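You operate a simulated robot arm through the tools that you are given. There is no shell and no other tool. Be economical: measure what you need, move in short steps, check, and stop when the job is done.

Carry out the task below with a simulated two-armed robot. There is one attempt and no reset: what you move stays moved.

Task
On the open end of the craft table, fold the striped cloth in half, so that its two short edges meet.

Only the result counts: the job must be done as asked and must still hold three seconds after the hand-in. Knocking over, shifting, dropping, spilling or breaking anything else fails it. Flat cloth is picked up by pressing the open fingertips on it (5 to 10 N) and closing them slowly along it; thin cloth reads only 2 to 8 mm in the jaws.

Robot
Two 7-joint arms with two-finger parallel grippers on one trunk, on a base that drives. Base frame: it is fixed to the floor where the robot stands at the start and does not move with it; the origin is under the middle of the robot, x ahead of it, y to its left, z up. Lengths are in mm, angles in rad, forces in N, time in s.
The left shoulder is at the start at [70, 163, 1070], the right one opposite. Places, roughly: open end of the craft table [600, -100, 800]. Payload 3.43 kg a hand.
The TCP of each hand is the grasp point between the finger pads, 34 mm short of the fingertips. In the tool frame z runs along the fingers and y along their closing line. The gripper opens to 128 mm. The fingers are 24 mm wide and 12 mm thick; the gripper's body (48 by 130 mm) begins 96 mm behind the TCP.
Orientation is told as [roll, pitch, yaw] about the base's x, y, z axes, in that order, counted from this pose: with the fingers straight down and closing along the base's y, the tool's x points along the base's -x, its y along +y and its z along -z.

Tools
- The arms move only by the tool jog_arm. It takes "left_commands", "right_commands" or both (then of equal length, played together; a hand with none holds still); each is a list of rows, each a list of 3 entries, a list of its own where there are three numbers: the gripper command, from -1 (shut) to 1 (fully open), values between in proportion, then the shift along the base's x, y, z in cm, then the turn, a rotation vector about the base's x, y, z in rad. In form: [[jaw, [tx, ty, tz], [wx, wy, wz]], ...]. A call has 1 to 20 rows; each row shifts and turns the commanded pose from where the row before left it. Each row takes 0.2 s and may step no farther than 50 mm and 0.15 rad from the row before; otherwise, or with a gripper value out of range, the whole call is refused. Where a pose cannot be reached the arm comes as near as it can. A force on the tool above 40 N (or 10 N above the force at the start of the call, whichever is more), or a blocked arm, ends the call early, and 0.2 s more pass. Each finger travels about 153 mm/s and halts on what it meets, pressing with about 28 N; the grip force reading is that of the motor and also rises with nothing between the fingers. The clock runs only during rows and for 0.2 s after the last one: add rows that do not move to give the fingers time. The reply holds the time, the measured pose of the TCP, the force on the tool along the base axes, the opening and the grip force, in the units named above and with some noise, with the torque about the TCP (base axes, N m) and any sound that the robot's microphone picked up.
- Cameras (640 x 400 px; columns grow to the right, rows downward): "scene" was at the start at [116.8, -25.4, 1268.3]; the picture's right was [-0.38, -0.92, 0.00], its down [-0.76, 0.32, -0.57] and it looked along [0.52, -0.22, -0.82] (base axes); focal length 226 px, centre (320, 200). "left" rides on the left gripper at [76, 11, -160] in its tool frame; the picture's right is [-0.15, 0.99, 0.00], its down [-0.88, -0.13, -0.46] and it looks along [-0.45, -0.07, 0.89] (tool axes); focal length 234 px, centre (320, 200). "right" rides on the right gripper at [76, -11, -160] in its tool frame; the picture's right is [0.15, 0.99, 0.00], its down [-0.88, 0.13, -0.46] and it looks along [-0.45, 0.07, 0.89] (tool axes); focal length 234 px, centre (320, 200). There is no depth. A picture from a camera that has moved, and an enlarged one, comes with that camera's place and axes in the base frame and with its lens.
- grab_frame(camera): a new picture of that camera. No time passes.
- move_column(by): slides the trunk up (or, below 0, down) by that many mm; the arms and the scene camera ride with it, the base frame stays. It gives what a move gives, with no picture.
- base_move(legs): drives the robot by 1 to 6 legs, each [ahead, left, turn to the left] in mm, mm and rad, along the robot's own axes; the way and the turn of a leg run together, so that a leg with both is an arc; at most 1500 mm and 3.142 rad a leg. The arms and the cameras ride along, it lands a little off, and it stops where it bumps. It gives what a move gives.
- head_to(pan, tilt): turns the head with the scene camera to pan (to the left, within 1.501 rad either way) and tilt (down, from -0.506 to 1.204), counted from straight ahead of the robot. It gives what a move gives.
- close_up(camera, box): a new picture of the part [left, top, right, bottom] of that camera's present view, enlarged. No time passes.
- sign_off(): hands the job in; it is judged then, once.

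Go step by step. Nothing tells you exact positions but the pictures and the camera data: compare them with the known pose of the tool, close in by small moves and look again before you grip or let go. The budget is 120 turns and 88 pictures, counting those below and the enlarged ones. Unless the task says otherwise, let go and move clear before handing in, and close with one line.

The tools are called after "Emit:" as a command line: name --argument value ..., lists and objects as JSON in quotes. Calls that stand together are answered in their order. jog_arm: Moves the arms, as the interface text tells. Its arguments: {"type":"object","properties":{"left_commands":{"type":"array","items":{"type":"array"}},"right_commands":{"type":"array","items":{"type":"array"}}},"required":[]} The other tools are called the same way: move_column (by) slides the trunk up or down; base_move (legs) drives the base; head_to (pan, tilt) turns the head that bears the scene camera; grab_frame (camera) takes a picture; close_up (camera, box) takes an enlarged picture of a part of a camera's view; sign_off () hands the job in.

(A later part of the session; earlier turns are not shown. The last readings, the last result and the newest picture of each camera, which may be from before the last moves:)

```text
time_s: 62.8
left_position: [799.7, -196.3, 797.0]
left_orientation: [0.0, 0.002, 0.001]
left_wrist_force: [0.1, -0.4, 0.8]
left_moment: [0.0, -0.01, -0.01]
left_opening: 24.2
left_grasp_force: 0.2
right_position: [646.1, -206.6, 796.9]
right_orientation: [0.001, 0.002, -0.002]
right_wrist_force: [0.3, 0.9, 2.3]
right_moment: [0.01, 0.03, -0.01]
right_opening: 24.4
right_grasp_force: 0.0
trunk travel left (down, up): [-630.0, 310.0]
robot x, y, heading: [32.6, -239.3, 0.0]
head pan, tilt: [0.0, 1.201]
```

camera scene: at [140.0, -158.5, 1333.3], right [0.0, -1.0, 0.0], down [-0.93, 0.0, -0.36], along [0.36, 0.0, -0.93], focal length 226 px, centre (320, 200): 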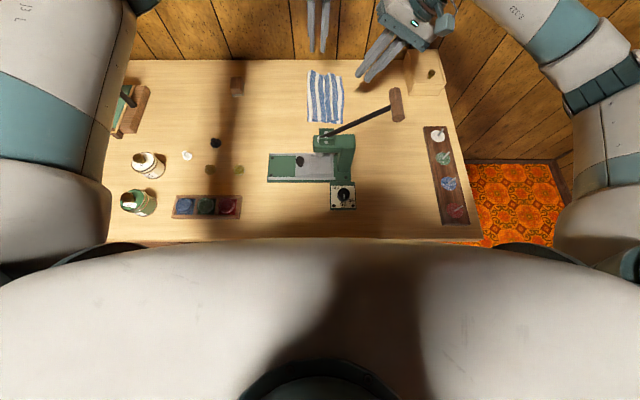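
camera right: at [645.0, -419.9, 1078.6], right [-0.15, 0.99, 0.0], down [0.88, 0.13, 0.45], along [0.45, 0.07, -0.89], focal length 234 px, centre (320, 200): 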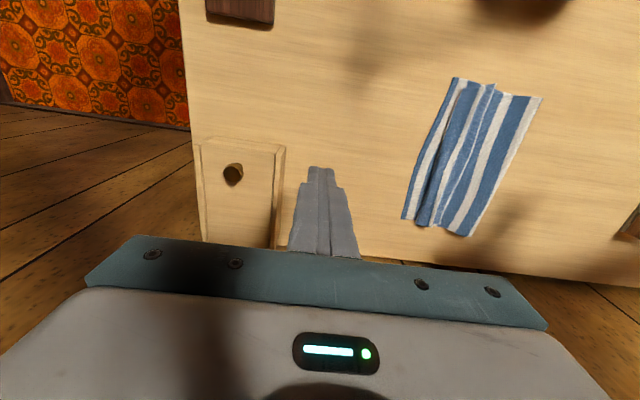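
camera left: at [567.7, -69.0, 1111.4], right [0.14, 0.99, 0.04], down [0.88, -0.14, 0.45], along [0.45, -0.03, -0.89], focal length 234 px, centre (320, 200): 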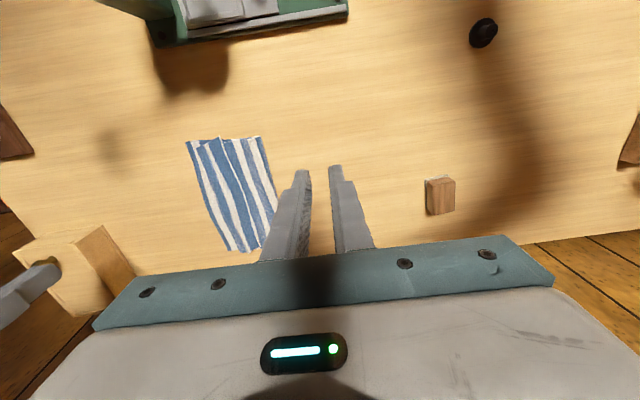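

Emit:
jog_arm --left_commands '[[-0.62, [0, 0, -0.2], [0, 0, 0]], [-0.62, [0, 0, 0], [0, 0, 0]]]' --right_commands '[[-0.62, [0, 0, -0.12], [0, 0, 0]], [-0.62, [0, 0, 0], [0, 0, 0]]]'

Emit:
close_up --camera "right" --box '[200, 60, 440, 210]'

Emit:
close_up --camera "left" --box '[180, 60, 420, 210]'

```text
time_s: 63.4
left_position: [799.0, -195.9, 795.3]
left_orientation: [0.0, 0.0, 0.005]
left_wrist_force: [1.5, 0.4, 8.2]
left_moment: [0.0, -0.11, 0.01]
left_opening: 24.5
left_grasp_force: 0.1
right_position: [644.7, -207.1, 796.9]
right_orientation: [-0.002, -0.001, 0.001]
right_wrist_force: [0.9, 0.4, 3.3]
right_moment: [0.03, 0.02, 0.0]
right_opening: 24.2
right_grasp_force: 0.1
trunk travel left (down, up): [-630.0, 310.0]
robot x, y, heading: [34.3, -239.6, -0.001]
head pan, tilt: [0.0, 1.201]
```

```text
2.67 times, centred on (320, 135) of right
camera zoom: at [569.5, -217.0, 955.5], right [-0.15, 0.99, 0.0], down [0.88, 0.13, 0.46], along [0.45, 0.07, -0.89], focal length 624 px, centre (320, 373)
```

zoom: 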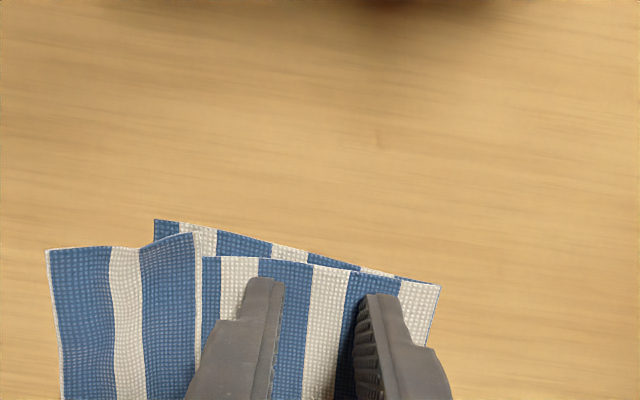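

```text
2.67 times, centred on (300, 135) of left
camera zoom: at [725.2, -185.8, 956.5], right [0.14, 0.99, 0.0], down [0.88, -0.13, 0.46], along [0.45, -0.07, -0.89], focal length 624 px, centre (373, 373)
```

zoom: 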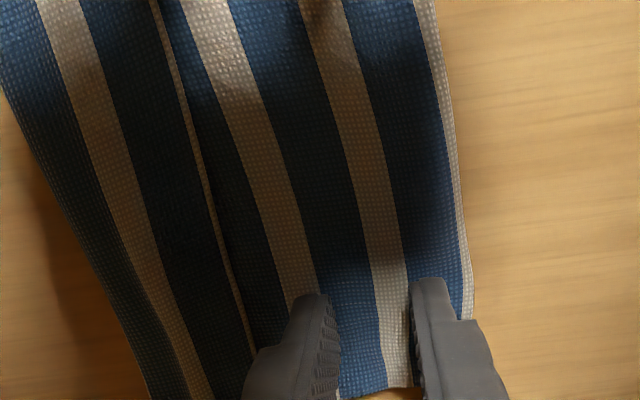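

Emit:
jog_arm --left_commands '[[-0.62, [0, 0, 0.4], [0, 0, 0]], [-0.62, [0, 0.2, 0], [0, 0, 0]], [-0.62, [0, 0, -0.4], [0, 0, 0]], [-0.62, [0, 0, -0.02], [0, 0, 0]], [-0.62, [0, 0, 0], [0, 0, 0]]]' --right_commands '[[-0.62, [0, 0, 0.4], [0, 0, 0]], [-0.62, [0, -0.3, 0], [0, 0, 0]], [-0.62, [0, 0, -0.4], [0, 0, 0]], [-0.62, [0, 0, -0.1], [0, 0, 0]], [-0.62, [0, 0, 0], [0, 0, 0]]]'

```text
time_s: 64.6
left_position: [799.4, -195.3, 796.7]
left_orientation: [-0.002, -0.002, 0.001]
left_wrist_force: [0.9, -1.7, 15.3]
left_moment: [-0.09, -0.09, 0.01]
left_opening: 24.5
left_grasp_force: 0.1
right_position: [644.5, -209.4, 796.6]
right_orientation: [-0.001, 0.001, -0.001]
right_wrist_force: [0.9, -0.4, 4.9]
right_moment: [0.04, 0.02, 0.0]
right_opening: 24.4
right_grasp_force: 0.1
trunk travel left (down, up): [-630.0, 310.0]
robot x, y, heading: [32.7, -241.6, 0.0]
head pan, tilt: [0.0, 1.201]
```

Emit:
jog_arm --left_commands '[[-0.62, [0, 0, 0.02], [0, 0, 0]], [-0.65, [0, 0, 0], [0, 0, 0]], [-0.68, [0, 0, 0], [0, 0, 0]], [-0.71, [0, 0, 0], [0, 0, 0]], [-0.74, [0, 0, 0], [0, 0, 0]], [-0.77, [0, 0, 0], [0, 0, 0]], [-0.8, [0, 0, 0], [0, 0, 0]], [-0.83, [0, 0, 0], [0, 0, 0]], [-0.86, [0, 0, 0], [0, 0, 0]], [-0.89, [0, 0, 0], [0, 0, 0]], [-0.92, [0, 0, 0], [0, 0, 0]], [-0.95, [0, 0, 0], [0, 0, 0]], [-0.98, [0, 0, 0], [0, 0, 0]], [-1, [0, 0, 0], [0, 0, 0]], [-1, [0, 0, 0], [0, 0, 0]]]' --right_commands '[[-0.62, [0, 0, -0.09], [0, 0, 0]], [-0.65, [0, 0, 0], [0, 0, 0]], [-0.68, [0, 0, 0], [0, 0, 0]], [-0.71, [0, 0, 0], [0, 0, 0]], [-0.74, [0, 0, 0], [0, 0, 0]], [-0.77, [0, 0, 0], [0, 0, 0]], [-0.8, [0, 0, 0], [0, 0, 0]], [-0.83, [0, 0, 0], [0, 0, 0]], [-0.86, [0, 0, 0], [0, 0, 0]], [-0.89, [0, 0, 0], [0, 0, 0]], [-0.92, [0, 0, 0], [0, 0, 0]], [-0.95, [0, 0, 0], [0, 0, 0]], [-0.98, [0, 0, 0], [0, 0, 0]], [-1, [0, 0, 0], [0, 0, 0]], [-1, [0, 0, 0], [0, 0, 0]]]'

Emit:
jog_arm --left_commands '[[-1, [0, 0, 0.5], [0, 0, 0]], [-1, [0, 0, 1], [0, 0, 0]], [-1, [0, 0, 1.5], [0, 0, 0]], [-1, [0, 0, 0], [0, 0, 0]]]' --right_commands '[[-1, [0, 0, 0.5], [0, 0, 0]], [-1, [0, 0, 1], [0, 0, 0]], [-1, [0, 0, 1.5], [0, 0, 0]], [-1, [0, 0, 0], [0, 0, 0]]]'

Emit:
close_up --camera "right" --box '[200, 60, 440, 210]'

Emit:
close_up --camera "left" --box '[180, 60, 420, 210]'

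```text
time_s: 67.8
left_position: [799.5, -194.6, 796.7]
left_orientation: [0.0, -0.002, 0.002]
left_wrist_force: [-0.9, 0.0, 1.8]
left_moment: [0.02, -0.02, 0.03]
left_opening: 2.1
left_grasp_force: 27.8
right_position: [643.5, -208.9, 795.9]
right_orientation: [0.001, -0.002, 0.003]
right_wrist_force: [0.8, 1.7, 29.7]
right_moment: [0.1, 0.21, -0.01]
right_opening: 3.9
right_grasp_force: 27.6
trunk travel left (down, up): [-630.0, 310.0]
robot x, y, heading: [34.9, -241.5, -0.001]
head pan, tilt: [0.0, 1.201]
```

```text
time_s: 68.8
left_position: [799.0, -194.5, 823.9]
left_orientation: [-0.002, 0.001, 0.001]
left_wrist_force: [0.5, 0.1, 0.4]
left_moment: [0.02, 0.03, -0.02]
left_opening: 1.9
left_grasp_force: 28.0
right_position: [645.8, -208.2, 824.2]
right_orientation: [-0.001, 0.003, -0.001]
right_wrist_force: [-0.2, 0.4, -0.2]
right_moment: [-0.02, 0.02, -0.03]
right_opening: 3.8
right_grasp_force: 28.0
trunk travel left (down, up): [-630.0, 310.0]
robot x, y, heading: [28.3, -238.7, -0.001]
head pan, tilt: [0.0, 1.201]
```

```text
2.67 times, centred on (320, 135) of right
camera zoom: at [570.6, -220.1, 983.5], right [-0.15, 0.99, 0.0], down [0.88, 0.13, 0.45], along [0.45, 0.07, -0.89], focal length 624 px, centre (320, 373)
```

zoom: 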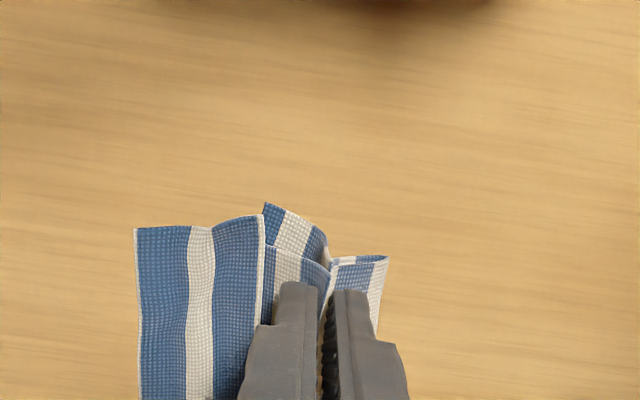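

```text
2.67 times, centred on (300, 135) of left
camera zoom: at [726.1, -183.8, 984.4], right [0.14, 0.99, 0.0], down [0.88, -0.13, 0.45], along [0.45, -0.07, -0.89], focal length 624 px, centre (373, 373)
```

zoom: 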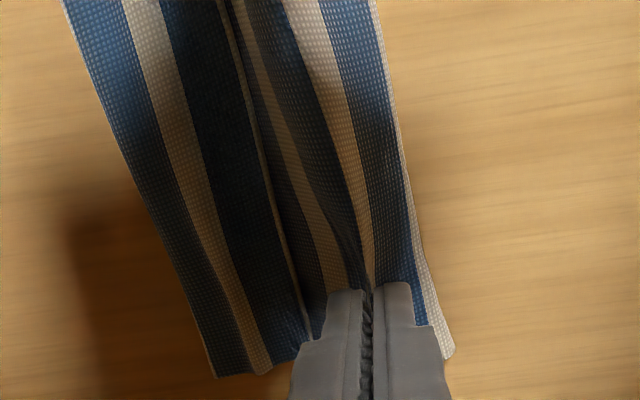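

The left is good (upper layer only, at the fifth white stripe). The right caught both layers (3.8 mm), so I'll set it back down, open, and retry with less force.

Emit:
jog_arm --right_commands '[[-1, [0, 0, -1.5], [0, 0, 0]], [-1, [0, 0, -1.3], [0, 0, 0]], [-0.9, [0, 0, 0], [0, 0, 0]], [-0.8, [0, 0, 0], [0, 0, 0]], [-0.7, [0, 0, 0], [0, 0, 0]], [-0.6, [0, 0, 0], [0, 0, 0]], [-0.6, [0, 0, 0], [0, 0, 0]], [-0.6, [0, 0, 1], [0, 0, 0]], [-0.6, [0, 0, 2], [0, 0, 0]], [-0.6, [0, 0, 0], [0, 0, 0]]]'

Emit:
close_up --camera "right" --box '[200, 60, 440, 210]'

```text
time_s: 71.0
left_position: [800.8, -193.5, 824.0]
left_orientation: [0.001, 0.001, 0.002]
left_wrist_force: [-0.4, -1.0, 0.1]
left_moment: [0.0, 0.01, 0.01]
left_opening: 1.8
left_grasp_force: 28.0
right_position: [645.8, -209.5, 824.4]
right_orientation: [0.0, 0.002, -0.001]
right_wrist_force: [0.8, 0.0, 0.2]
right_moment: [0.0, 0.02, -0.02]
right_opening: 25.8
right_grasp_force: 0.0
trunk travel left (down, up): [-630.0, 310.0]
robot x, y, heading: [31.1, -238.4, -0.002]
head pan, tilt: [0.0, 1.201]
```

```text
2.67 times, centred on (320, 135) of right
camera zoom: at [570.6, -220.6, 984.4], right [-0.15, 0.99, 0.0], down [0.88, 0.13, 0.45], along [0.45, 0.07, -0.89], focal length 624 px, centre (320, 373)
```

zoom: 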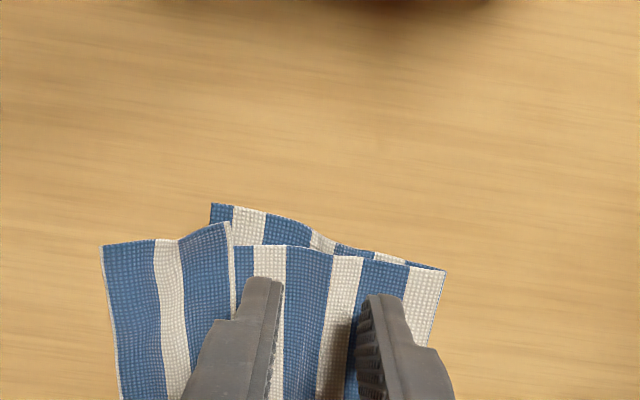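

Emit:
jog_arm --right_commands '[[-0.64, [0, 0.45, -1], [0, 0, 0]], [-0.64, [0, 0, -1.2], [0, 0, 0]], [-0.64, [0, 0, -0.45], [0, 0, 0]], [-0.64, [0, 0, 0], [0, 0, 0]]]'

Emit:
jog_arm --right_commands '[[-0.64, [0, 0, -0.12], [0, 0, 0]], [-0.64, [0, 0, 0], [0, 0, 0]]]'

```text
time_s: 72.0
left_position: [800.7, -194.7, 824.4]
left_orientation: [0.0, 0.002, 0.001]
left_wrist_force: [0.2, -0.3, 0.9]
left_moment: [0.0, 0.01, 0.01]
left_opening: 2.0
left_grasp_force: 28.2
right_position: [645.3, -205.4, 797.9]
right_orientation: [0.002, 0.001, 0.002]
right_wrist_force: [-0.4, -0.5, 0.7]
right_moment: [-0.02, -0.02, 0.0]
right_opening: 23.1
right_grasp_force: 0.1
trunk travel left (down, up): [-630.0, 310.0]
robot x, y, heading: [30.5, -236.3, -0.0]
head pan, tilt: [0.0, 1.201]
```

```text
time_s: 72.6
left_position: [800.0, -194.7, 823.2]
left_orientation: [0.0, 0.002, 0.003]
left_wrist_force: [0.4, 0.3, 0.8]
left_moment: [0.02, 0.01, 0.02]
left_opening: 1.7
left_grasp_force: 27.9
right_position: [644.9, -205.0, 796.2]
right_orientation: [0.0, 0.002, 0.0]
right_wrist_force: [-1.9, 0.5, 0.5]
right_moment: [0.0, 0.02, -0.02]
right_opening: 22.9
right_grasp_force: 0.1
trunk travel left (down, up): [-630.0, 310.0]
robot x, y, heading: [32.4, -236.5, 0.004]
head pan, tilt: [0.0, 1.201]
```

Emit:
jog_arm --right_commands '[[-0.64, [0, 0, -0.1], [0, 0, 0]], [-0.64, [0, 0, 0], [0, 0, 0]]]'

```text
time_s: 73.2
left_position: [800.3, -195.2, 824.5]
left_orientation: [0.001, 0.002, 0.001]
left_wrist_force: [-1.1, -0.4, 0.4]
left_moment: [0.01, 0.01, -0.02]
left_opening: 1.9
left_grasp_force: 27.8
right_position: [645.1, -204.9, 797.0]
right_orientation: [0.0, 0.001, 0.001]
right_wrist_force: [-0.6, -0.7, 1.9]
right_moment: [0.04, 0.01, -0.04]
right_opening: 23.2
right_grasp_force: 0.1
trunk travel left (down, up): [-630.0, 310.0]
robot x, y, heading: [34.0, -239.7, -0.002]
head pan, tilt: [0.0, 1.201]
```

Emit:
jog_arm --right_commands '[[-0.64, [0, 0, -0.12], [0, 0, 0]], [-0.64, [0, 0, 0], [0, 0, 0]]]'

```text
time_s: 73.8
left_position: [799.9, -195.2, 824.1]
left_orientation: [0.001, 0.0, 0.003]
left_wrist_force: [-0.1, -0.5, -0.1]
left_moment: [0.02, -0.01, 0.02]
left_opening: 1.8
left_grasp_force: 28.1
right_position: [645.0, -204.9, 795.6]
right_orientation: [0.001, 0.001, 0.0]
right_wrist_force: [-2.2, -1.2, 8.3]
right_moment: [0.02, 0.14, 0.0]
right_opening: 22.6
right_grasp_force: 0.1
trunk travel left (down, up): [-630.0, 310.0]
robot x, y, heading: [36.0, -240.2, 0.0]
head pan, tilt: [0.0, 1.201]
```

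Emit:
jog_arm --right_commands '[[-0.67, [0, 0, 0], [0, 0, 0]], [-0.7, [0, 0, 0], [0, 0, 0]], [-0.73, [0, 0, 0], [0, 0, 0]], [-0.76, [0, 0, 0], [0, 0, 0]], [-0.79, [0, 0, 0], [0, 0, 0]], [-0.82, [0, 0, 0], [0, 0, 0]], [-0.85, [0, 0, 0.01], [0, 0, 0]], [-0.88, [0, 0, 0.01], [0, 0, 0]], [-0.91, [0, 0, 0.01], [0, 0, 0]], [-0.94, [0, 0, 0.01], [0, 0, 0]], [-0.97, [0, 0, 0], [0, 0, 0]], [-1, [0, 0, 0], [0, 0, 0]], [-1, [0, 0, 0], [0, 0, 0]]]'

Emit:
jog_arm --right_commands '[[-1, [0, 0, 0.5], [0, 0, 0]], [-1, [0, 0, 1], [0, 0, 0]], [-1, [0, 0, 1.3], [0, 0, 0]], [-1, [0, 0, 0], [0, 0, 0]]]'

Emit:
close_up --camera "right" --box '[200, 60, 440, 210]'

```text
time_s: 76.6
left_position: [800.2, -194.2, 823.8]
left_orientation: [-0.001, 0.003, 0.0]
left_wrist_force: [-0.7, 0.4, 0.6]
left_moment: [0.01, 0.02, -0.01]
left_opening: 2.0
left_grasp_force: 28.2
right_position: [644.7, -205.4, 796.3]
right_orientation: [0.0, 0.002, 0.002]
right_wrist_force: [1.2, 0.6, 7.6]
right_moment: [0.09, 0.03, -0.01]
right_opening: 3.0
right_grasp_force: 27.8
trunk travel left (down, up): [-630.0, 310.0]
robot x, y, heading: [29.8, -237.4, 0.001]
head pan, tilt: [0.0, 1.201]
```

```text
time_s: 77.6
left_position: [800.5, -193.6, 823.4]
left_orientation: [-0.001, 0.002, 0.003]
left_wrist_force: [-0.1, 0.7, -0.4]
left_moment: [-0.02, 0.0, -0.05]
left_opening: 2.2
left_grasp_force: 28.2
right_position: [645.7, -206.4, 824.4]
right_orientation: [0.0, 0.002, 0.002]
right_wrist_force: [0.4, -0.7, 0.2]
right_moment: [0.0, -0.03, 0.0]
right_opening: 2.9
right_grasp_force: 27.8
trunk travel left (down, up): [-630.0, 310.0]
robot x, y, heading: [31.1, -235.3, 0.002]
head pan, tilt: [0.0, 1.201]
```

```text
2.67 times, centred on (320, 135) of right
camera zoom: at [569.7, -216.9, 983.2], right [-0.15, 0.99, 0.0], down [0.88, 0.13, 0.45], along [0.45, 0.07, -0.89], focal length 624 px, centre (320, 373)
```

zoom: 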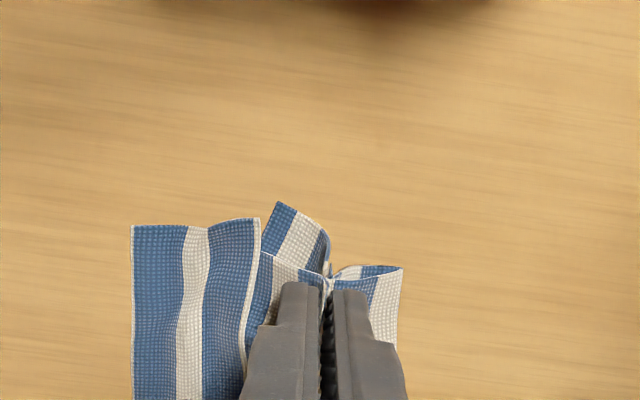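

The right still caught some of the lower layer (3.0 mm). I'll set it down and retry with a smaller opening.

Emit:
jog_arm --right_commands '[[-1, [0, 0, -1.5], [0, 0, 0]], [-1, [0, 0, -1.2], [0, 0, 0]], [-0.9, [0, 0, 0], [0, 0, 0]], [-0.8, [0, 0, 0], [0, 0, 0]], [-0.7, [0, 0, 0], [0, 0, 0]], [-0.6, [0, 0, 0], [0, 0, 0]], [-0.6, [0, 0, 1], [0, 0, 0]], [-0.72, [0, 0, 1], [0, 0, 0]], [-0.72, [0, 0, 0], [0, 0, 0]]]'

Emit:
close_up --camera "right" --box '[200, 60, 440, 210]'

```text
time_s: 79.6
left_position: [799.9, -193.2, 824.2]
left_orientation: [0.001, 0.001, 0.003]
left_wrist_force: [-0.3, -0.1, 0.1]
left_moment: [0.03, 0.0, 0.03]
left_opening: 2.0
left_grasp_force: 27.3
right_position: [645.0, -206.7, 817.8]
right_orientation: [0.002, 0.001, 0.002]
right_wrist_force: [-0.1, -0.8, 0.1]
right_moment: [0.03, -0.01, 0.01]
right_opening: 18.2
right_grasp_force: 0.1
trunk travel left (down, up): [-630.0, 310.0]
robot x, y, heading: [28.2, -234.1, -0.003]
head pan, tilt: [0.0, 1.201]
```

```text
2.67 times, centred on (320, 135) of right
camera zoom: at [570.4, -217.3, 977.0], right [-0.15, 0.99, 0.0], down [0.88, 0.13, 0.45], along [0.45, 0.07, -0.89], focal length 624 px, centre (320, 373)
```

zoom: 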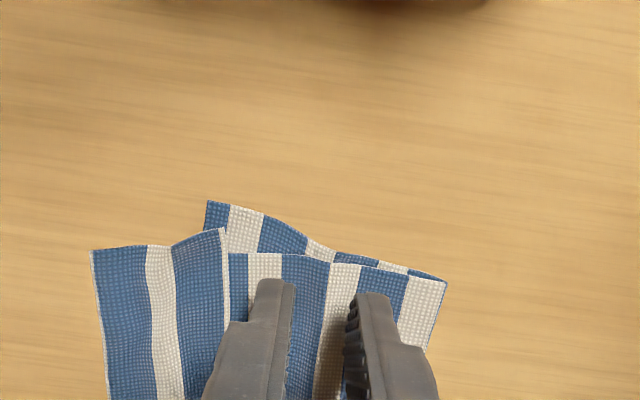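

Emit:
jog_arm --right_commands '[[-0.74, [0, 0.35, -1], [0, 0, 0]], [-0.74, [0, 0, -0.9], [0, 0, 0]], [-0.74, [0, 0, -0.3], [0, 0, 0]], [-0.74, [0, 0, 0], [0, 0, 0]]]'

```text
time_s: 80.6
left_position: [800.2, -194.0, 825.6]
left_orientation: [0.001, 0.0, 0.0]
left_wrist_force: [0.7, -0.2, 0.0]
left_moment: [0.01, 0.0, 0.02]
left_opening: 1.9
left_grasp_force: 28.2
right_position: [645.2, -202.8, 795.6]
right_orientation: [0.001, 0.002, 0.002]
right_wrist_force: [1.4, -2.4, 13.5]
right_moment: [-0.04, 0.05, 0.03]
right_opening: 16.7
right_grasp_force: 0.0
trunk travel left (down, up): [-630.0, 310.0]
robot x, y, heading: [32.5, -237.7, -0.0]
head pan, tilt: [0.0, 1.201]
```

Emit:
jog_arm --right_commands '[[-0.74, [0, 0, 0.04], [0, 0, 0]], [-0.77, [0, 0, 0], [0, 0, 0]], [-0.8, [0, 0, 0], [0, 0, 0]], [-0.83, [0, 0, 0], [0, 0, 0]], [-0.86, [0, 0, 0], [0, 0, 0]], [-0.89, [0, 0, 0.01], [0, 0, 0]], [-0.92, [0, 0, 0.01], [0, 0, 0]], [-0.95, [0, 0, 0.01], [0, 0, 0]], [-0.98, [0, 0, 0], [0, 0, 0]], [-1, [0, 0, 0], [0, 0, 0]], [-1, [0, 0, 0], [0, 0, 0]]]'

Emit:
jog_arm --right_commands '[[-1, [0, 0, 0.5], [0, 0, 0]], [-1, [0, 0, 1], [0, 0, 0]], [-1, [0, 0, 1.3], [0, 0, 0]], [-1, [0, 0, 0], [0, 0, 0]]]'

Emit:
close_up --camera "right" --box '[200, 60, 440, 210]'

```text
time_s: 83.0
left_position: [799.9, -194.3, 825.0]
left_orientation: [0.001, 0.0, 0.001]
left_wrist_force: [-1.1, -0.3, -0.6]
left_moment: [-0.02, -0.02, 0.04]
left_opening: 1.8
left_grasp_force: 28.3
right_position: [644.0, -201.2, 796.1]
right_orientation: [0.003, 0.003, -0.002]
right_wrist_force: [1.7, 0.1, 8.8]
right_moment: [0.01, 0.02, -0.04]
right_opening: 2.9
right_grasp_force: 28.1
trunk travel left (down, up): [-630.0, 310.0]
robot x, y, heading: [32.5, -236.1, -0.001]
head pan, tilt: [0.0, 1.201]
```

```text
time_s: 84.0
left_position: [801.0, -193.9, 824.2]
left_orientation: [0.0, 0.002, 0.001]
left_wrist_force: [-0.6, -1.2, 0.1]
left_moment: [-0.01, 0.03, 0.02]
left_opening: 1.9
left_grasp_force: 28.1
right_position: [644.1, -202.1, 824.9]
right_orientation: [-0.001, 0.003, 0.003]
right_wrist_force: [0.4, -0.3, -0.2]
right_moment: [0.0, 0.0, 0.0]
right_opening: 2.7
right_grasp_force: 27.9
trunk travel left (down, up): [-630.0, 310.0]
robot x, y, heading: [36.4, -238.7, 0.001]
head pan, tilt: [0.0, 1.201]
```

```text
2.67 times, centred on (320, 135) of right
camera zoom: at [569.4, -212.5, 982.9], right [-0.15, 0.99, 0.0], down [0.88, 0.13, 0.45], along [0.45, 0.07, -0.89], focal length 624 px, centre (320, 373)
```

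zoom: 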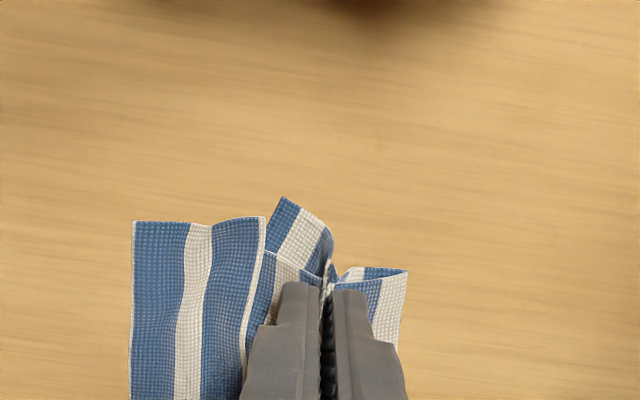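

The lower layer is now creased under the right pinch, so single-layer pinching there keeps failing. A cleaner way is to unfold the cloth flat and then do the midline pinch on a single layer. I'll set both hands down, release, and re-grip the flap edge.

Emit:
jog_arm --left_commands '[[-1, [0, 0, -1.5], [0, 0, 0]], [-1, [0, 0, -1.2], [0, 0, 0]], [-0.9, [0, 0, 0], [0, 0, 0]], [-0.8, [0, 0, 0], [0, 0, 0]], [-0.7, [0, 0, 0], [0, 0, 0]], [-0.6, [0, 0, 0], [0, 0, 0]], [-0.6, [0, 0, 1], [0, 0, 0]], [-0.7, [0, -1, 1.3], [0, 0, 0]], [-0.7, [0, -1, 0], [0, 0, 0]], [-0.7, [0, 0, 0], [0, 0, 0]]]' --right_commands '[[-1, [0, 0, -1.5], [0, 0, 0]], [-1, [0, 0, -1.2], [0, 0, 0]], [-0.9, [0, 0, 0], [0, 0, 0]], [-0.8, [0, 0, 0], [0, 0, 0]], [-0.7, [0, 0, 0], [0, 0, 0]], [-0.6, [0, 0, 0], [0, 0, 0]], [-0.6, [0, 0, 1], [0, 0, 0]], [-0.7, [0, -2, 1.3], [0, 0, 0]], [-0.7, [0, -1.5, 0], [0, 0, 0]], [-0.7, [0, 0, 0], [0, 0, 0]]]'

Emit:
close_up --camera "right" --box '[200, 60, 440, 210]'

Emit:
close_up --camera "left" --box '[180, 60, 420, 210]'

```text
time_s: 86.2
left_position: [800.0, -215.0, 822.0]
left_orientation: [-0.001, 0.002, 0.003]
left_wrist_force: [-0.1, 0.6, 0.5]
left_moment: [0.0, 0.01, 0.0]
left_opening: 19.3
left_grasp_force: 0.1
right_position: [644.1, -234.5, 821.1]
right_orientation: [0.001, 0.004, 0.002]
right_wrist_force: [0.8, -0.3, 0.4]
right_moment: [-0.03, 0.01, 0.0]
right_opening: 19.1
right_grasp_force: 0.1
trunk travel left (down, up): [-630.0, 310.0]
robot x, y, heading: [31.7, -239.3, 0.0]
head pan, tilt: [0.0, 1.201]
```

```text
2.67 times, centred on (320, 135) of right
camera zoom: at [569.4, -245.9, 980.4], right [-0.15, 0.99, 0.0], down [0.88, 0.13, 0.45], along [0.45, 0.07, -0.89], focal length 624 px, centre (320, 373)
```

zoom: 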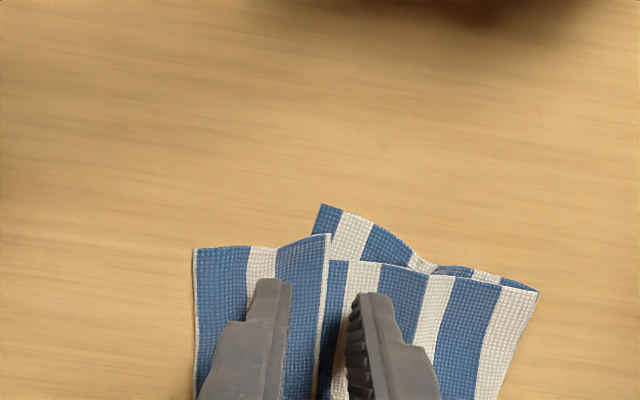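

```text
2.67 times, centred on (300, 135) of left
camera zoom: at [726.5, -204.5, 981.5], right [0.14, 0.99, 0.0], down [0.88, -0.13, 0.45], along [0.45, -0.07, -0.89], focal length 624 px, centre (373, 373)
```

zoom: 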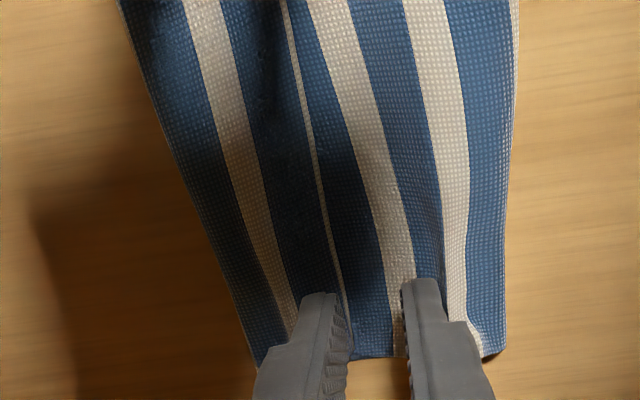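

Emit:
jog_arm --left_commands '[[-0.74, [0, -3, 0], [0, 0, 0]], [-0.74, [0, 0, -1.5], [0, 0, 0]], [-0.74, [0, 0, -0.8], [0, 0, 0]], [-0.74, [0, 0, -0.15], [0, 0, 0]], [-0.74, [0, 0, 0], [0, 0, 0]]]' --right_commands '[[-0.74, [0, -1.35, 0], [0, 0, 0]], [-0.74, [0, 0, -1.5], [0, 0, 0]], [-0.74, [0, 0, -0.8], [0, 0, 0]], [-0.74, [0, 0, -0.15], [0, 0, 0]], [-0.74, [0, 0, 0], [0, 0, 0]]]'

```text
time_s: 87.4
left_position: [799.8, -245.5, 797.0]
left_orientation: [0.0, -0.001, 0.002]
left_wrist_force: [1.3, -1.9, 3.7]
left_moment: [0.05, -0.06, -0.02]
left_opening: 16.6
left_grasp_force: 0.1
right_position: [644.8, -250.0, 796.6]
right_orientation: [-0.001, 0.0, 0.0]
right_wrist_force: [1.5, -0.1, 3.7]
right_moment: [0.06, 0.01, -0.06]
right_opening: 16.7
right_grasp_force: 0.1
trunk travel left (down, up): [-630.0, 310.0]
robot x, y, heading: [31.6, -239.5, -0.005]
head pan, tilt: [0.0, 1.201]
```

Emit:
jog_arm --left_commands '[[-0.74, [0, 0, -0.07], [0, 0, 0]], [-0.77, [0, 0, 0], [0, 0, 0]], [-0.8, [0, 0, 0], [0, 0, 0]], [-0.83, [0, 0, 0], [0, 0, 0]], [-0.86, [0, 0, 0], [0, 0, 0]], [-0.89, [0, 0, 0], [0, 0, 0]], [-0.92, [0, 0, 0], [0, 0, 0]], [-0.95, [0, 0, 0], [0, 0, 0]], [-0.98, [0, 0, 0], [0, 0, 0]], [-1, [0, 0, 0], [0, 0, 0]], [-1, [0, 0, 0], [0, 0, 0]]]' --right_commands '[[-0.74, [0, 0, -0.07], [0, 0, 0]], [-0.77, [0, 0, 0], [0, 0, 0]], [-0.8, [0, 0, 0], [0, 0, 0]], [-0.83, [0, 0, 0], [0, 0, 0]], [-0.86, [0, 0, 0], [0, 0, 0]], [-0.89, [0, 0, 0], [0, 0, 0]], [-0.92, [0, 0, 0], [0, 0, 0]], [-0.95, [0, 0, 0], [0, 0, 0]], [-0.98, [0, 0, 0], [0, 0, 0]], [-1, [0, 0, 0], [0, 0, 0]], [-1, [0, 0, 0], [0, 0, 0]]]'

```text
time_s: 89.8
left_position: [799.6, -243.9, 796.4]
left_orientation: [0.001, 0.001, 0.001]
left_wrist_force: [-0.6, -0.5, 6.0]
left_moment: [-0.02, -0.05, 0.03]
left_opening: 2.1
left_grasp_force: 28.2
right_position: [643.4, -250.4, 797.7]
right_orientation: [0.001, 0.0, 0.004]
right_wrist_force: [1.2, 1.9, 13.2]
right_moment: [0.11, -0.03, 0.01]
right_opening: 2.3
right_grasp_force: 27.3
trunk travel left (down, up): [-630.0, 310.0]
robot x, y, heading: [34.1, -236.0, -0.0]
head pan, tilt: [0.0, 1.201]
```

Both hands read about 2 mm. I'll carry the edge up and over to +y to unfold.

Emit:
jog_arm --left_commands '[[-1, [0, 0.5, 2], [0, 0, 0]], [-1, [0, 1, 3.5], [0, 0, 0]], [-1, [0, 2, 4], [0, 0, 0]], [-1, [0, 4, 1.5], [0, 0, 0]], [-1, [0, 4.5, 0], [0, 0, 0]], [-1, [0, 4.5, 0], [0, 0, 0]], [-1, [0, 3, -2.5], [0, 0, 0]], [-1, [0, 2.5, -3], [0, 0, 0]], [-1, [0, 0, 0], [0, 0, 0]]]' --right_commands '[[-1, [0, 0.5, 2], [0, 0, 0]], [-1, [0, 1, 3.5], [0, 0, 0]], [-1, [0, 2, 4], [0, 0, 0]], [-1, [0, 4, 1.5], [0, 0, 0]], [-1, [0, 4.5, 0], [0, 0, 0]], [-1, [0, 4.5, 0], [0, 0, 0]], [-1, [0, 3, -2.5], [0, 0, 0]], [-1, [0, 2.5, -3], [0, 0, 0]], [-1, [0, 0, 0], [0, 0, 0]]]'

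Emit:
close_up --camera "scene" --box '[200, 40, 360, 140]'

Emit:
grab_frame --camera "right"

```text
time_s: 91.8
left_position: [797.2, -25.6, 851.9]
left_orientation: [0.002, 0.0, 0.003]
left_wrist_force: [0.1, -0.7, -0.1]
left_moment: [0.03, 0.01, 0.02]
left_opening: 2.0
left_grasp_force: 27.8
right_position: [643.8, -29.4, 848.4]
right_orientation: [0.001, -0.001, 0.0]
right_wrist_force: [-0.1, -0.3, 0.1]
right_moment: [0.03, 0.0, 0.02]
right_opening: 2.1
right_grasp_force: 28.0
trunk travel left (down, up): [-630.0, 310.0]
robot x, y, heading: [34.1, -231.5, -0.0]
head pan, tilt: [0.0, 1.201]
```

```text
4.00 times, centred on (280, 90) of scene
camera zoom: at [138.3, -238.3, 1333.6], right [0.0, -1.0, 0.0], down [-0.93, 0.0, -0.36], along [0.36, 0.0, -0.93], focal length 903 px, centre (480, 640)
```

zoom: 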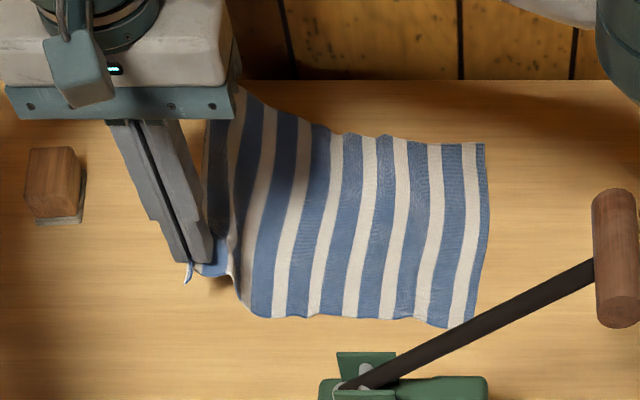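

```text
19 pictures are left
camera right: at [569.3, -40.8, 1007.9], right [-0.15, 0.99, 0.0], down [0.88, 0.13, 0.45], along [0.45, 0.07, -0.89], focal length 234 px, centre (320, 200)
```

right: 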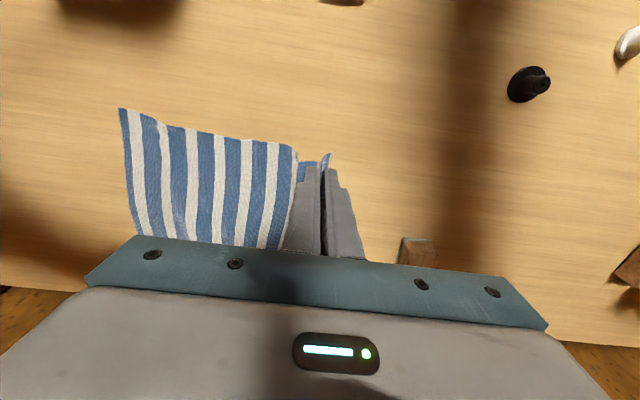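

The cloth is unfolding cleanly. I'll lower and lay it flat with a little +y motion, release, and move the hands up.

Emit:
jog_arm --left_commands '[[-1, [0, 1.1, -1.2], [0, 0, 0]], [-1, [0, 1.1, -1.6], [0, 0, 0]], [-1, [0, 1.2, -1.8], [0, 0, 0]], [-1, [0, 0, -0.6], [0, 0, 0]], [-0.9, [0, 0, 0], [0, 0, 0]], [-0.8, [0, 0, 0], [0, 0, 0]], [-0.6, [0, 0, 0], [0, 0, 0]], [-0.5, [0, 0, 0], [0, 0, 0]], [-0.5, [0, 0, 1], [0, 0, 0]], [-0.5, [0, 0, 3], [0, 0, 0]], [-0.5, [0, 0, 3], [0, 0, 0]], [-0.5, [0, 0, 3], [0, 0, 0]], [-0.5, [0, 0, 0], [0, 0, 0]]]' --right_commands '[[-1, [0, 1.1, -1.2], [0, 0, 0]], [-1, [0, 1.1, -1.6], [0, 0, 0]], [-1, [0, 1.2, -1.8], [0, 0, 0]], [-1, [0, 0, -0.3], [0, 0, 0]], [-0.9, [0, 0, 0], [0, 0, 0]], [-0.8, [0, 0, 0], [0, 0, 0]], [-0.6, [0, 0, 0], [0, 0, 0]], [-0.5, [0, 0, 0], [0, 0, 0]], [-0.5, [0, 0, 1], [0, 0, 0]], [-0.5, [0, 0, 3], [0, 0, 0]], [-0.5, [0, 0, 3], [0, 0, 0]], [-0.5, [0, 0, 3], [0, 0, 0]], [-0.5, [0, 0, 0], [0, 0, 0]]]'

Emit:
grab_frame --camera "right"

Emit:
grab_frame --camera "left"

```text
time_s: 94.6
left_position: [800.5, 9.6, 896.5]
left_orientation: [0.001, 0.002, 0.002]
left_wrist_force: [0.2, -0.6, -0.3]
left_moment: [0.0, 0.0, -0.02]
left_opening: 32.2
left_grasp_force: 0.1
right_position: [646.2, 5.9, 900.6]
right_orientation: [0.0, 0.003, 0.001]
right_wrist_force: [0.2, 0.4, -1.0]
right_moment: [0.04, 0.0, 0.0]
right_opening: 32.0
right_grasp_force: 0.2
trunk travel left (down, up): [-630.0, 310.0]
robot x, y, heading: [34.1, -237.3, -0.001]
head pan, tilt: [0.0, 1.201]
```

```text
18 pictures are left
camera right: at [570.8, -6.0, 1061.0], right [-0.15, 0.99, 0.0], down [0.88, 0.13, 0.45], along [0.45, 0.07, -0.89], focal length 234 px, centre (320, 200)
```

right: 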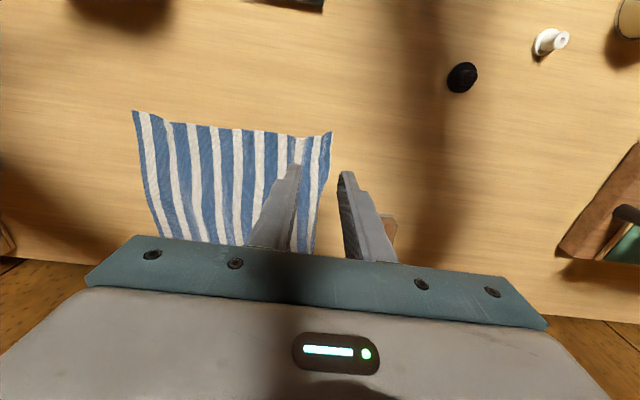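

```text
17 pictures are left
camera left: at [726.1, 20.2, 1058.2], right [0.14, 0.99, 0.0], down [0.88, -0.13, 0.45], along [0.45, -0.07, -0.89], focal length 234 px, centre (320, 200)
```

left: 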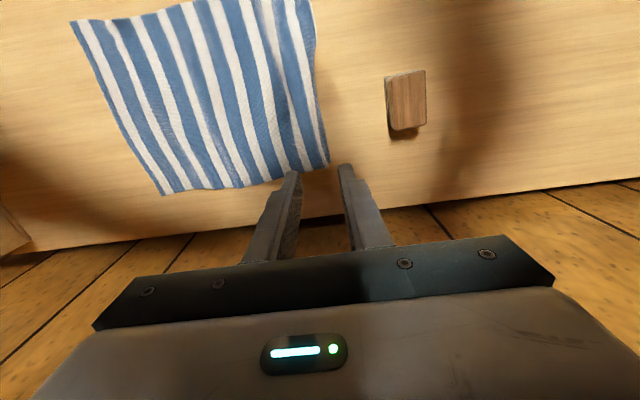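

The cloth is a flat single layer again. I'll move both hands over the middle (y≈−100) and identify the fifth white stripe.

Emit:
jog_arm --left_commands '[[-0.6, [0, -3.8, 0], [0, 0, 0]], [-0.6, [0, -3.8, 0], [0, 0, 0]], [-0.6, [0, -3.6, -1], [0, 0, 0]], [-0.6, [0, 0, -2], [0, 0, 0]], [-0.6, [0, 0, -3], [0, 0, 0]], [-0.6, [0, 0, 0], [0, 0, 0]]]' --right_commands '[[-0.6, [0, -3.6, 0], [0, 0, 0]], [-0.6, [0, -3.6, 0], [0, 0, 0]], [-0.6, [0, -3.4, -1], [0, 0, 0]], [-0.6, [0, 0, -2], [0, 0, 0]], [-0.6, [0, 0, -3], [0, 0, 0]], [-0.6, [0, 0, 0], [0, 0, 0]]]'

Emit:
close_up --camera "right" --box '[120, 40, 520, 240]'

Emit:
close_up --camera "left" --box '[120, 40, 520, 240]'

```text
time_s: 96.0
left_position: [797.6, -101.7, 838.3]
left_orientation: [0.0, 0.0, 0.002]
left_wrist_force: [-0.5, 0.2, 0.2]
left_moment: [0.0, 0.01, 0.02]
left_opening: 25.8
left_grasp_force: 0.1
right_position: [644.1, -102.1, 841.1]
right_orientation: [0.002, -0.001, 0.001]
right_wrist_force: [-0.6, 0.7, 0.8]
right_moment: [-0.02, 0.0, 0.01]
right_opening: 25.8
right_grasp_force: 0.0
trunk travel left (down, up): [-630.0, 310.0]
robot x, y, heading: [30.1, -237.6, 0.0]
head pan, tilt: [0.0, 1.201]
```

```text
1.60 times, centred on (320, 140) of right
camera zoom: at [569.3, -113.3, 1000.2], right [-0.15, 0.99, 0.0], down [0.88, 0.13, 0.46], along [0.45, 0.07, -0.89], focal length 375 px, centre (320, 296)
```

zoom: 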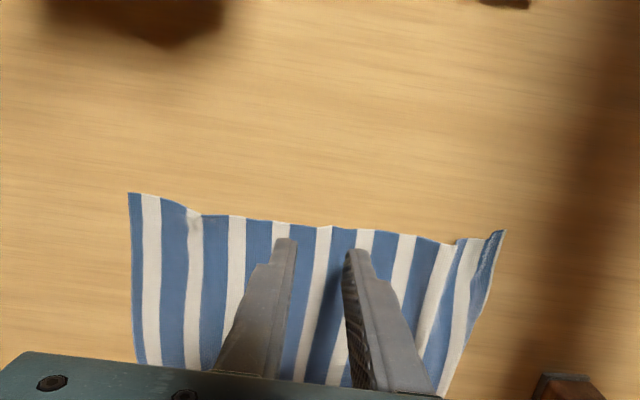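

```text
1.60 times, centred on (320, 140) of left
camera zoom: at [723.5, -91.3, 998.9], right [0.14, 0.99, 0.0], down [0.88, -0.13, 0.46], along [0.45, -0.07, -0.89], focal length 375 px, centre (320, 296)
```

zoom: 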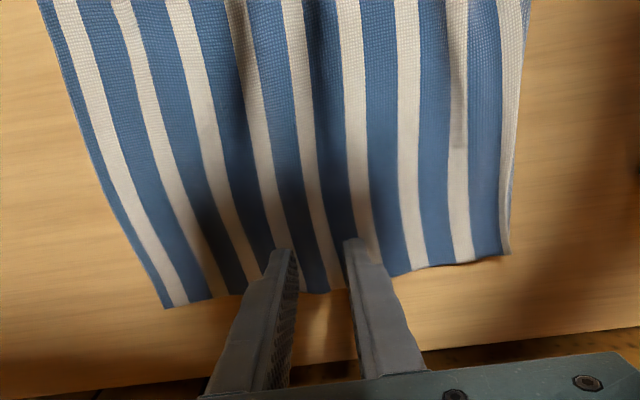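

Nine white stripes are confirmed, and the fifth lies at y≈−98 (right) and −101 (left). I'll aim 4 mm to +y of it, which is the true midline, and descend.

Emit:
jog_arm --left_commands '[[-0.6, [0, 0.44, -1.5], [0, 0, 0]], [-0.6, [0, 0, -1.5], [0, 0, 0]], [-0.6, [0, 0, -0.9], [0, 0, 0]], [-0.6, [0, 0, -0.2], [0, 0, 0]], [-0.6, [0, 0, 0], [0, 0, 0]]]' --right_commands '[[-0.6, [0, 0.8, -1.5], [0, 0, 0]], [-0.6, [0, 0, -1.5], [0, 0, 0]], [-0.6, [0, 0, -1.2], [0, 0, 0]], [-0.6, [0, 0, -0.2], [0, 0, 0]], [-0.6, [0, 0, 0], [0, 0, 0]]]'

Emit:
close_up --camera "right" --box '[200, 60, 440, 210]'

Emit:
close_up --camera "left" --box '[180, 60, 420, 210]'

```text
time_s: 97.2
left_position: [799.4, -98.3, 796.8]
left_orientation: [0.0, 0.002, 0.001]
left_wrist_force: [-0.3, 0.3, 0.0]
left_moment: [-0.01, 0.04, 0.0]
left_opening: 25.8
left_grasp_force: 0.0
right_position: [644.5, -95.1, 797.2]
right_orientation: [0.0, 0.003, -0.001]
right_wrist_force: [0.4, 0.0, 0.5]
right_moment: [0.0, -0.03, 0.0]
right_opening: 25.8
right_grasp_force: 0.1
trunk travel left (down, up): [-630.0, 310.0]
robot x, y, heading: [35.1, -238.0, -0.003]
head pan, tilt: [0.0, 1.201]
```

```text
2.67 times, centred on (320, 135) of right
camera zoom: at [570.0, -104.9, 955.9], right [-0.15, 0.99, 0.0], down [0.88, 0.13, 0.45], along [0.45, 0.07, -0.89], focal length 624 px, centre (320, 373)
```

zoom: 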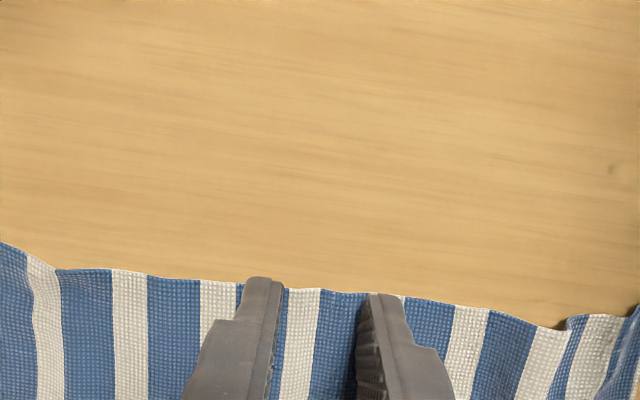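

```text
2.67 times, centred on (300, 135) of left
camera zoom: at [725.4, -87.7, 957.0], right [0.14, 0.99, 0.0], down [0.88, -0.13, 0.45], along [0.45, -0.07, -0.89], focal length 624 px, centre (373, 373)
```

zoom: 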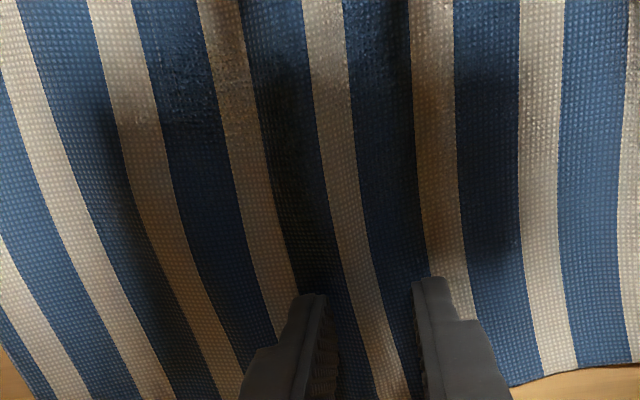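

Emit:
jog_arm --left_commands '[[-0.6, [0.6, 0.2, 0.2], [0, 0, 0]], [-0.6, [0, 0, -0.3], [0, 0, 0]], [-0.6, [0, 0, -0.1], [0, 0, 0]], [-0.6, [0, 0, 0], [0, 0, 0]]]' --right_commands '[[-0.6, [1.2, -0.2, 0.2], [0, 0, 0]], [-0.6, [0, 0, -0.3], [0, 0, 0]], [-0.6, [0, 0, -0.1], [0, 0, 0]], [-0.6, [0, 0, 0], [0, 0, 0]]]'

```text
time_s: 98.2
left_position: [805.6, -97.5, 794.1]
left_orientation: [-0.001, 0.0, 0.002]
left_wrist_force: [1.2, 0.4, 3.7]
left_moment: [-0.01, -0.03, -0.02]
left_opening: 25.7
left_grasp_force: 0.1
right_position: [657.1, -95.3, 795.6]
right_orientation: [0.0, 0.001, 0.002]
right_wrist_force: [0.7, -0.5, 2.3]
right_moment: [-0.01, -0.01, 0.04]
right_opening: 25.6
right_grasp_force: 0.0
trunk travel left (down, up): [-630.0, 310.0]
robot x, y, heading: [31.8, -240.4, 0.001]
head pan, tilt: [0.0, 1.201]
```

Emit:
jog_arm --left_commands '[[-0.6, [0, 0, -0.06], [0, 0, 0]], [-0.6, [0, 0, 0], [0, 0, 0]]]' --right_commands '[[-0.6, [0, 0, -0.08], [0, 0, 0]], [-0.6, [0, 0, 0], [0, 0, 0]]]'

```text
time_s: 98.8
left_position: [804.4, -95.7, 795.5]
left_orientation: [-0.001, 0.0, 0.004]
left_wrist_force: [1.5, 2.1, 6.8]
left_moment: [0.02, -0.09, 0.02]
left_opening: 25.1
left_grasp_force: 0.2
right_position: [656.4, -96.5, 796.0]
right_orientation: [0.001, 0.001, 0.0]
right_wrist_force: [2.1, -0.7, 6.8]
right_moment: [-0.05, 0.01, 0.01]
right_opening: 25.3
right_grasp_force: 0.1
trunk travel left (down, up): [-630.0, 310.0]
robot x, y, heading: [34.8, -235.2, 0.002]
head pan, tilt: [0.0, 1.201]
```

Forces are at 7 N each. I'll add a bit (to about 9 N) and close slowly.

Emit:
jog_arm --left_commands '[[-0.62, [0, 0, -0.04], [0, 0, 0]], [-0.65, [0, 0, 0], [0, 0, 0]], [-0.68, [0, 0, 0], [0, 0, 0]], [-0.71, [0, 0, 0], [0, 0, 0]], [-0.74, [0, 0, 0], [0, 0, 0]], [-0.77, [0, 0, 0], [0, 0, 0]], [-0.8, [0, 0, 0], [0, 0, 0]], [-0.83, [0, 0, 0], [0, 0, 0]], [-0.86, [0, 0, 0], [0, 0, 0]], [-0.89, [0, 0, 0], [0, 0, 0]], [-0.92, [0, 0, 0], [0, 0, 0]], [-0.95, [0, 0, 0], [0, 0, 0]], [-0.98, [0, 0, 0], [0, 0, 0]], [-1, [0, 0, 0], [0, 0, 0]], [-1, [0, 0, 0], [0, 0, 0]]]' --right_commands '[[-0.62, [0, 0, -0.04], [0, 0, 0]], [-0.65, [0, 0, 0], [0, 0, 0]], [-0.68, [0, 0, 0], [0, 0, 0]], [-0.71, [0, 0, 0], [0, 0, 0]], [-0.74, [0, 0, 0], [0, 0, 0]], [-0.77, [0, 0, 0], [0, 0, 0]], [-0.8, [0, 0, 0], [0, 0, 0]], [-0.83, [0, 0, 0], [0, 0, 0]], [-0.86, [0, 0, 0], [0, 0, 0]], [-0.89, [0, 0, 0], [0, 0, 0]], [-0.92, [0, 0, 0], [0, 0, 0]], [-0.95, [0, 0, 0], [0, 0, 0]], [-0.98, [0, 0, 0], [0, 0, 0]], [-1, [0, 0, 0], [0, 0, 0]], [-1, [0, 0, 0], [0, 0, 0]]]'

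```text
time_s: 102.0
left_position: [805.4, -96.7, 795.8]
left_orientation: [0.0, 0.001, 0.001]
left_wrist_force: [-0.6, -0.5, 11.5]
left_moment: [-0.02, 0.04, 0.02]
left_opening: 2.3
left_grasp_force: 28.2
right_position: [655.4, -96.2, 795.8]
right_orientation: [0.0, 0.0, -0.001]
right_wrist_force: [0.8, -0.6, 9.3]
right_moment: [0.02, 0.01, 0.01]
right_opening: 1.9
right_grasp_force: 27.6
trunk travel left (down, up): [-630.0, 310.0]
robot x, y, heading: [32.8, -241.2, -0.002]
head pan, tilt: [0.0, 1.201]
```

Both are gripped (about 2 mm). I'll lift straight up about 100 mm and check.

Emit:
jog_arm --left_commands '[[-1, [0, 0, 1], [0, 0, 0]], [-1, [0, 0, 2], [0, 0, 0]], [-1, [0, 0, 2], [0, 0, 0]], [-1, [0, 0, 2], [0, 0, 0]], [-1, [0, 0, 2], [0, 0, 0]], [-1, [0, 0, 2], [0, 0, 0]], [-1, [0, 0, 0], [0, 0, 0]]]' --right_commands '[[-1, [0, 0, 1], [0, 0, 0]], [-1, [0, 0, 2], [0, 0, 0]], [-1, [0, 0, 2], [0, 0, 0]], [-1, [0, 0, 2], [0, 0, 0]], [-1, [0, 0, 2], [0, 0, 0]], [-1, [0, 0, 2], [0, 0, 0]], [-1, [0, 0, 0], [0, 0, 0]]]'

Emit:
grab_frame --camera "right"

```text
time_s: 103.6
left_position: [804.8, -96.6, 901.9]
left_orientation: [0.0, 0.001, 0.003]
left_wrist_force: [-0.6, 0.1, -0.4]
left_moment: [0.02, 0.05, 0.01]
left_opening: 2.2
left_grasp_force: 28.0
right_position: [656.8, -96.8, 903.7]
right_orientation: [0.002, 0.001, 0.002]
right_wrist_force: [1.2, -0.8, 0.1]
right_moment: [0.01, -0.02, 0.01]
right_opening: 2.1
right_grasp_force: 27.8
trunk travel left (down, up): [-630.0, 310.0]
robot x, y, heading: [33.0, -238.8, -0.002]
head pan, tilt: [0.0, 1.201]
```

```text
12 pictures are left
camera right: at [581.7, -107.8, 1063.0], right [-0.15, 0.99, 0.0], down [0.88, 0.13, 0.45], along [0.45, 0.07, -0.89], focal length 234 px, centre (320, 200)
```

right: 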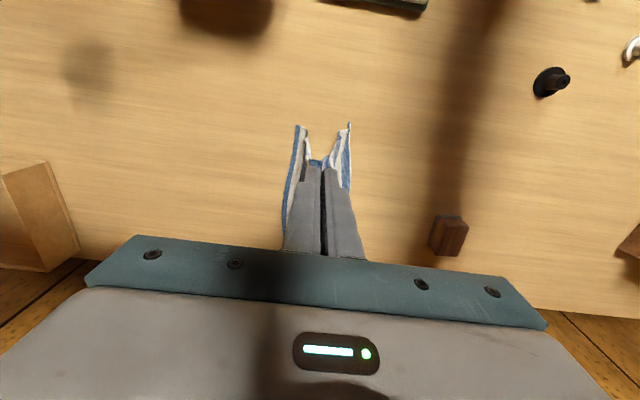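

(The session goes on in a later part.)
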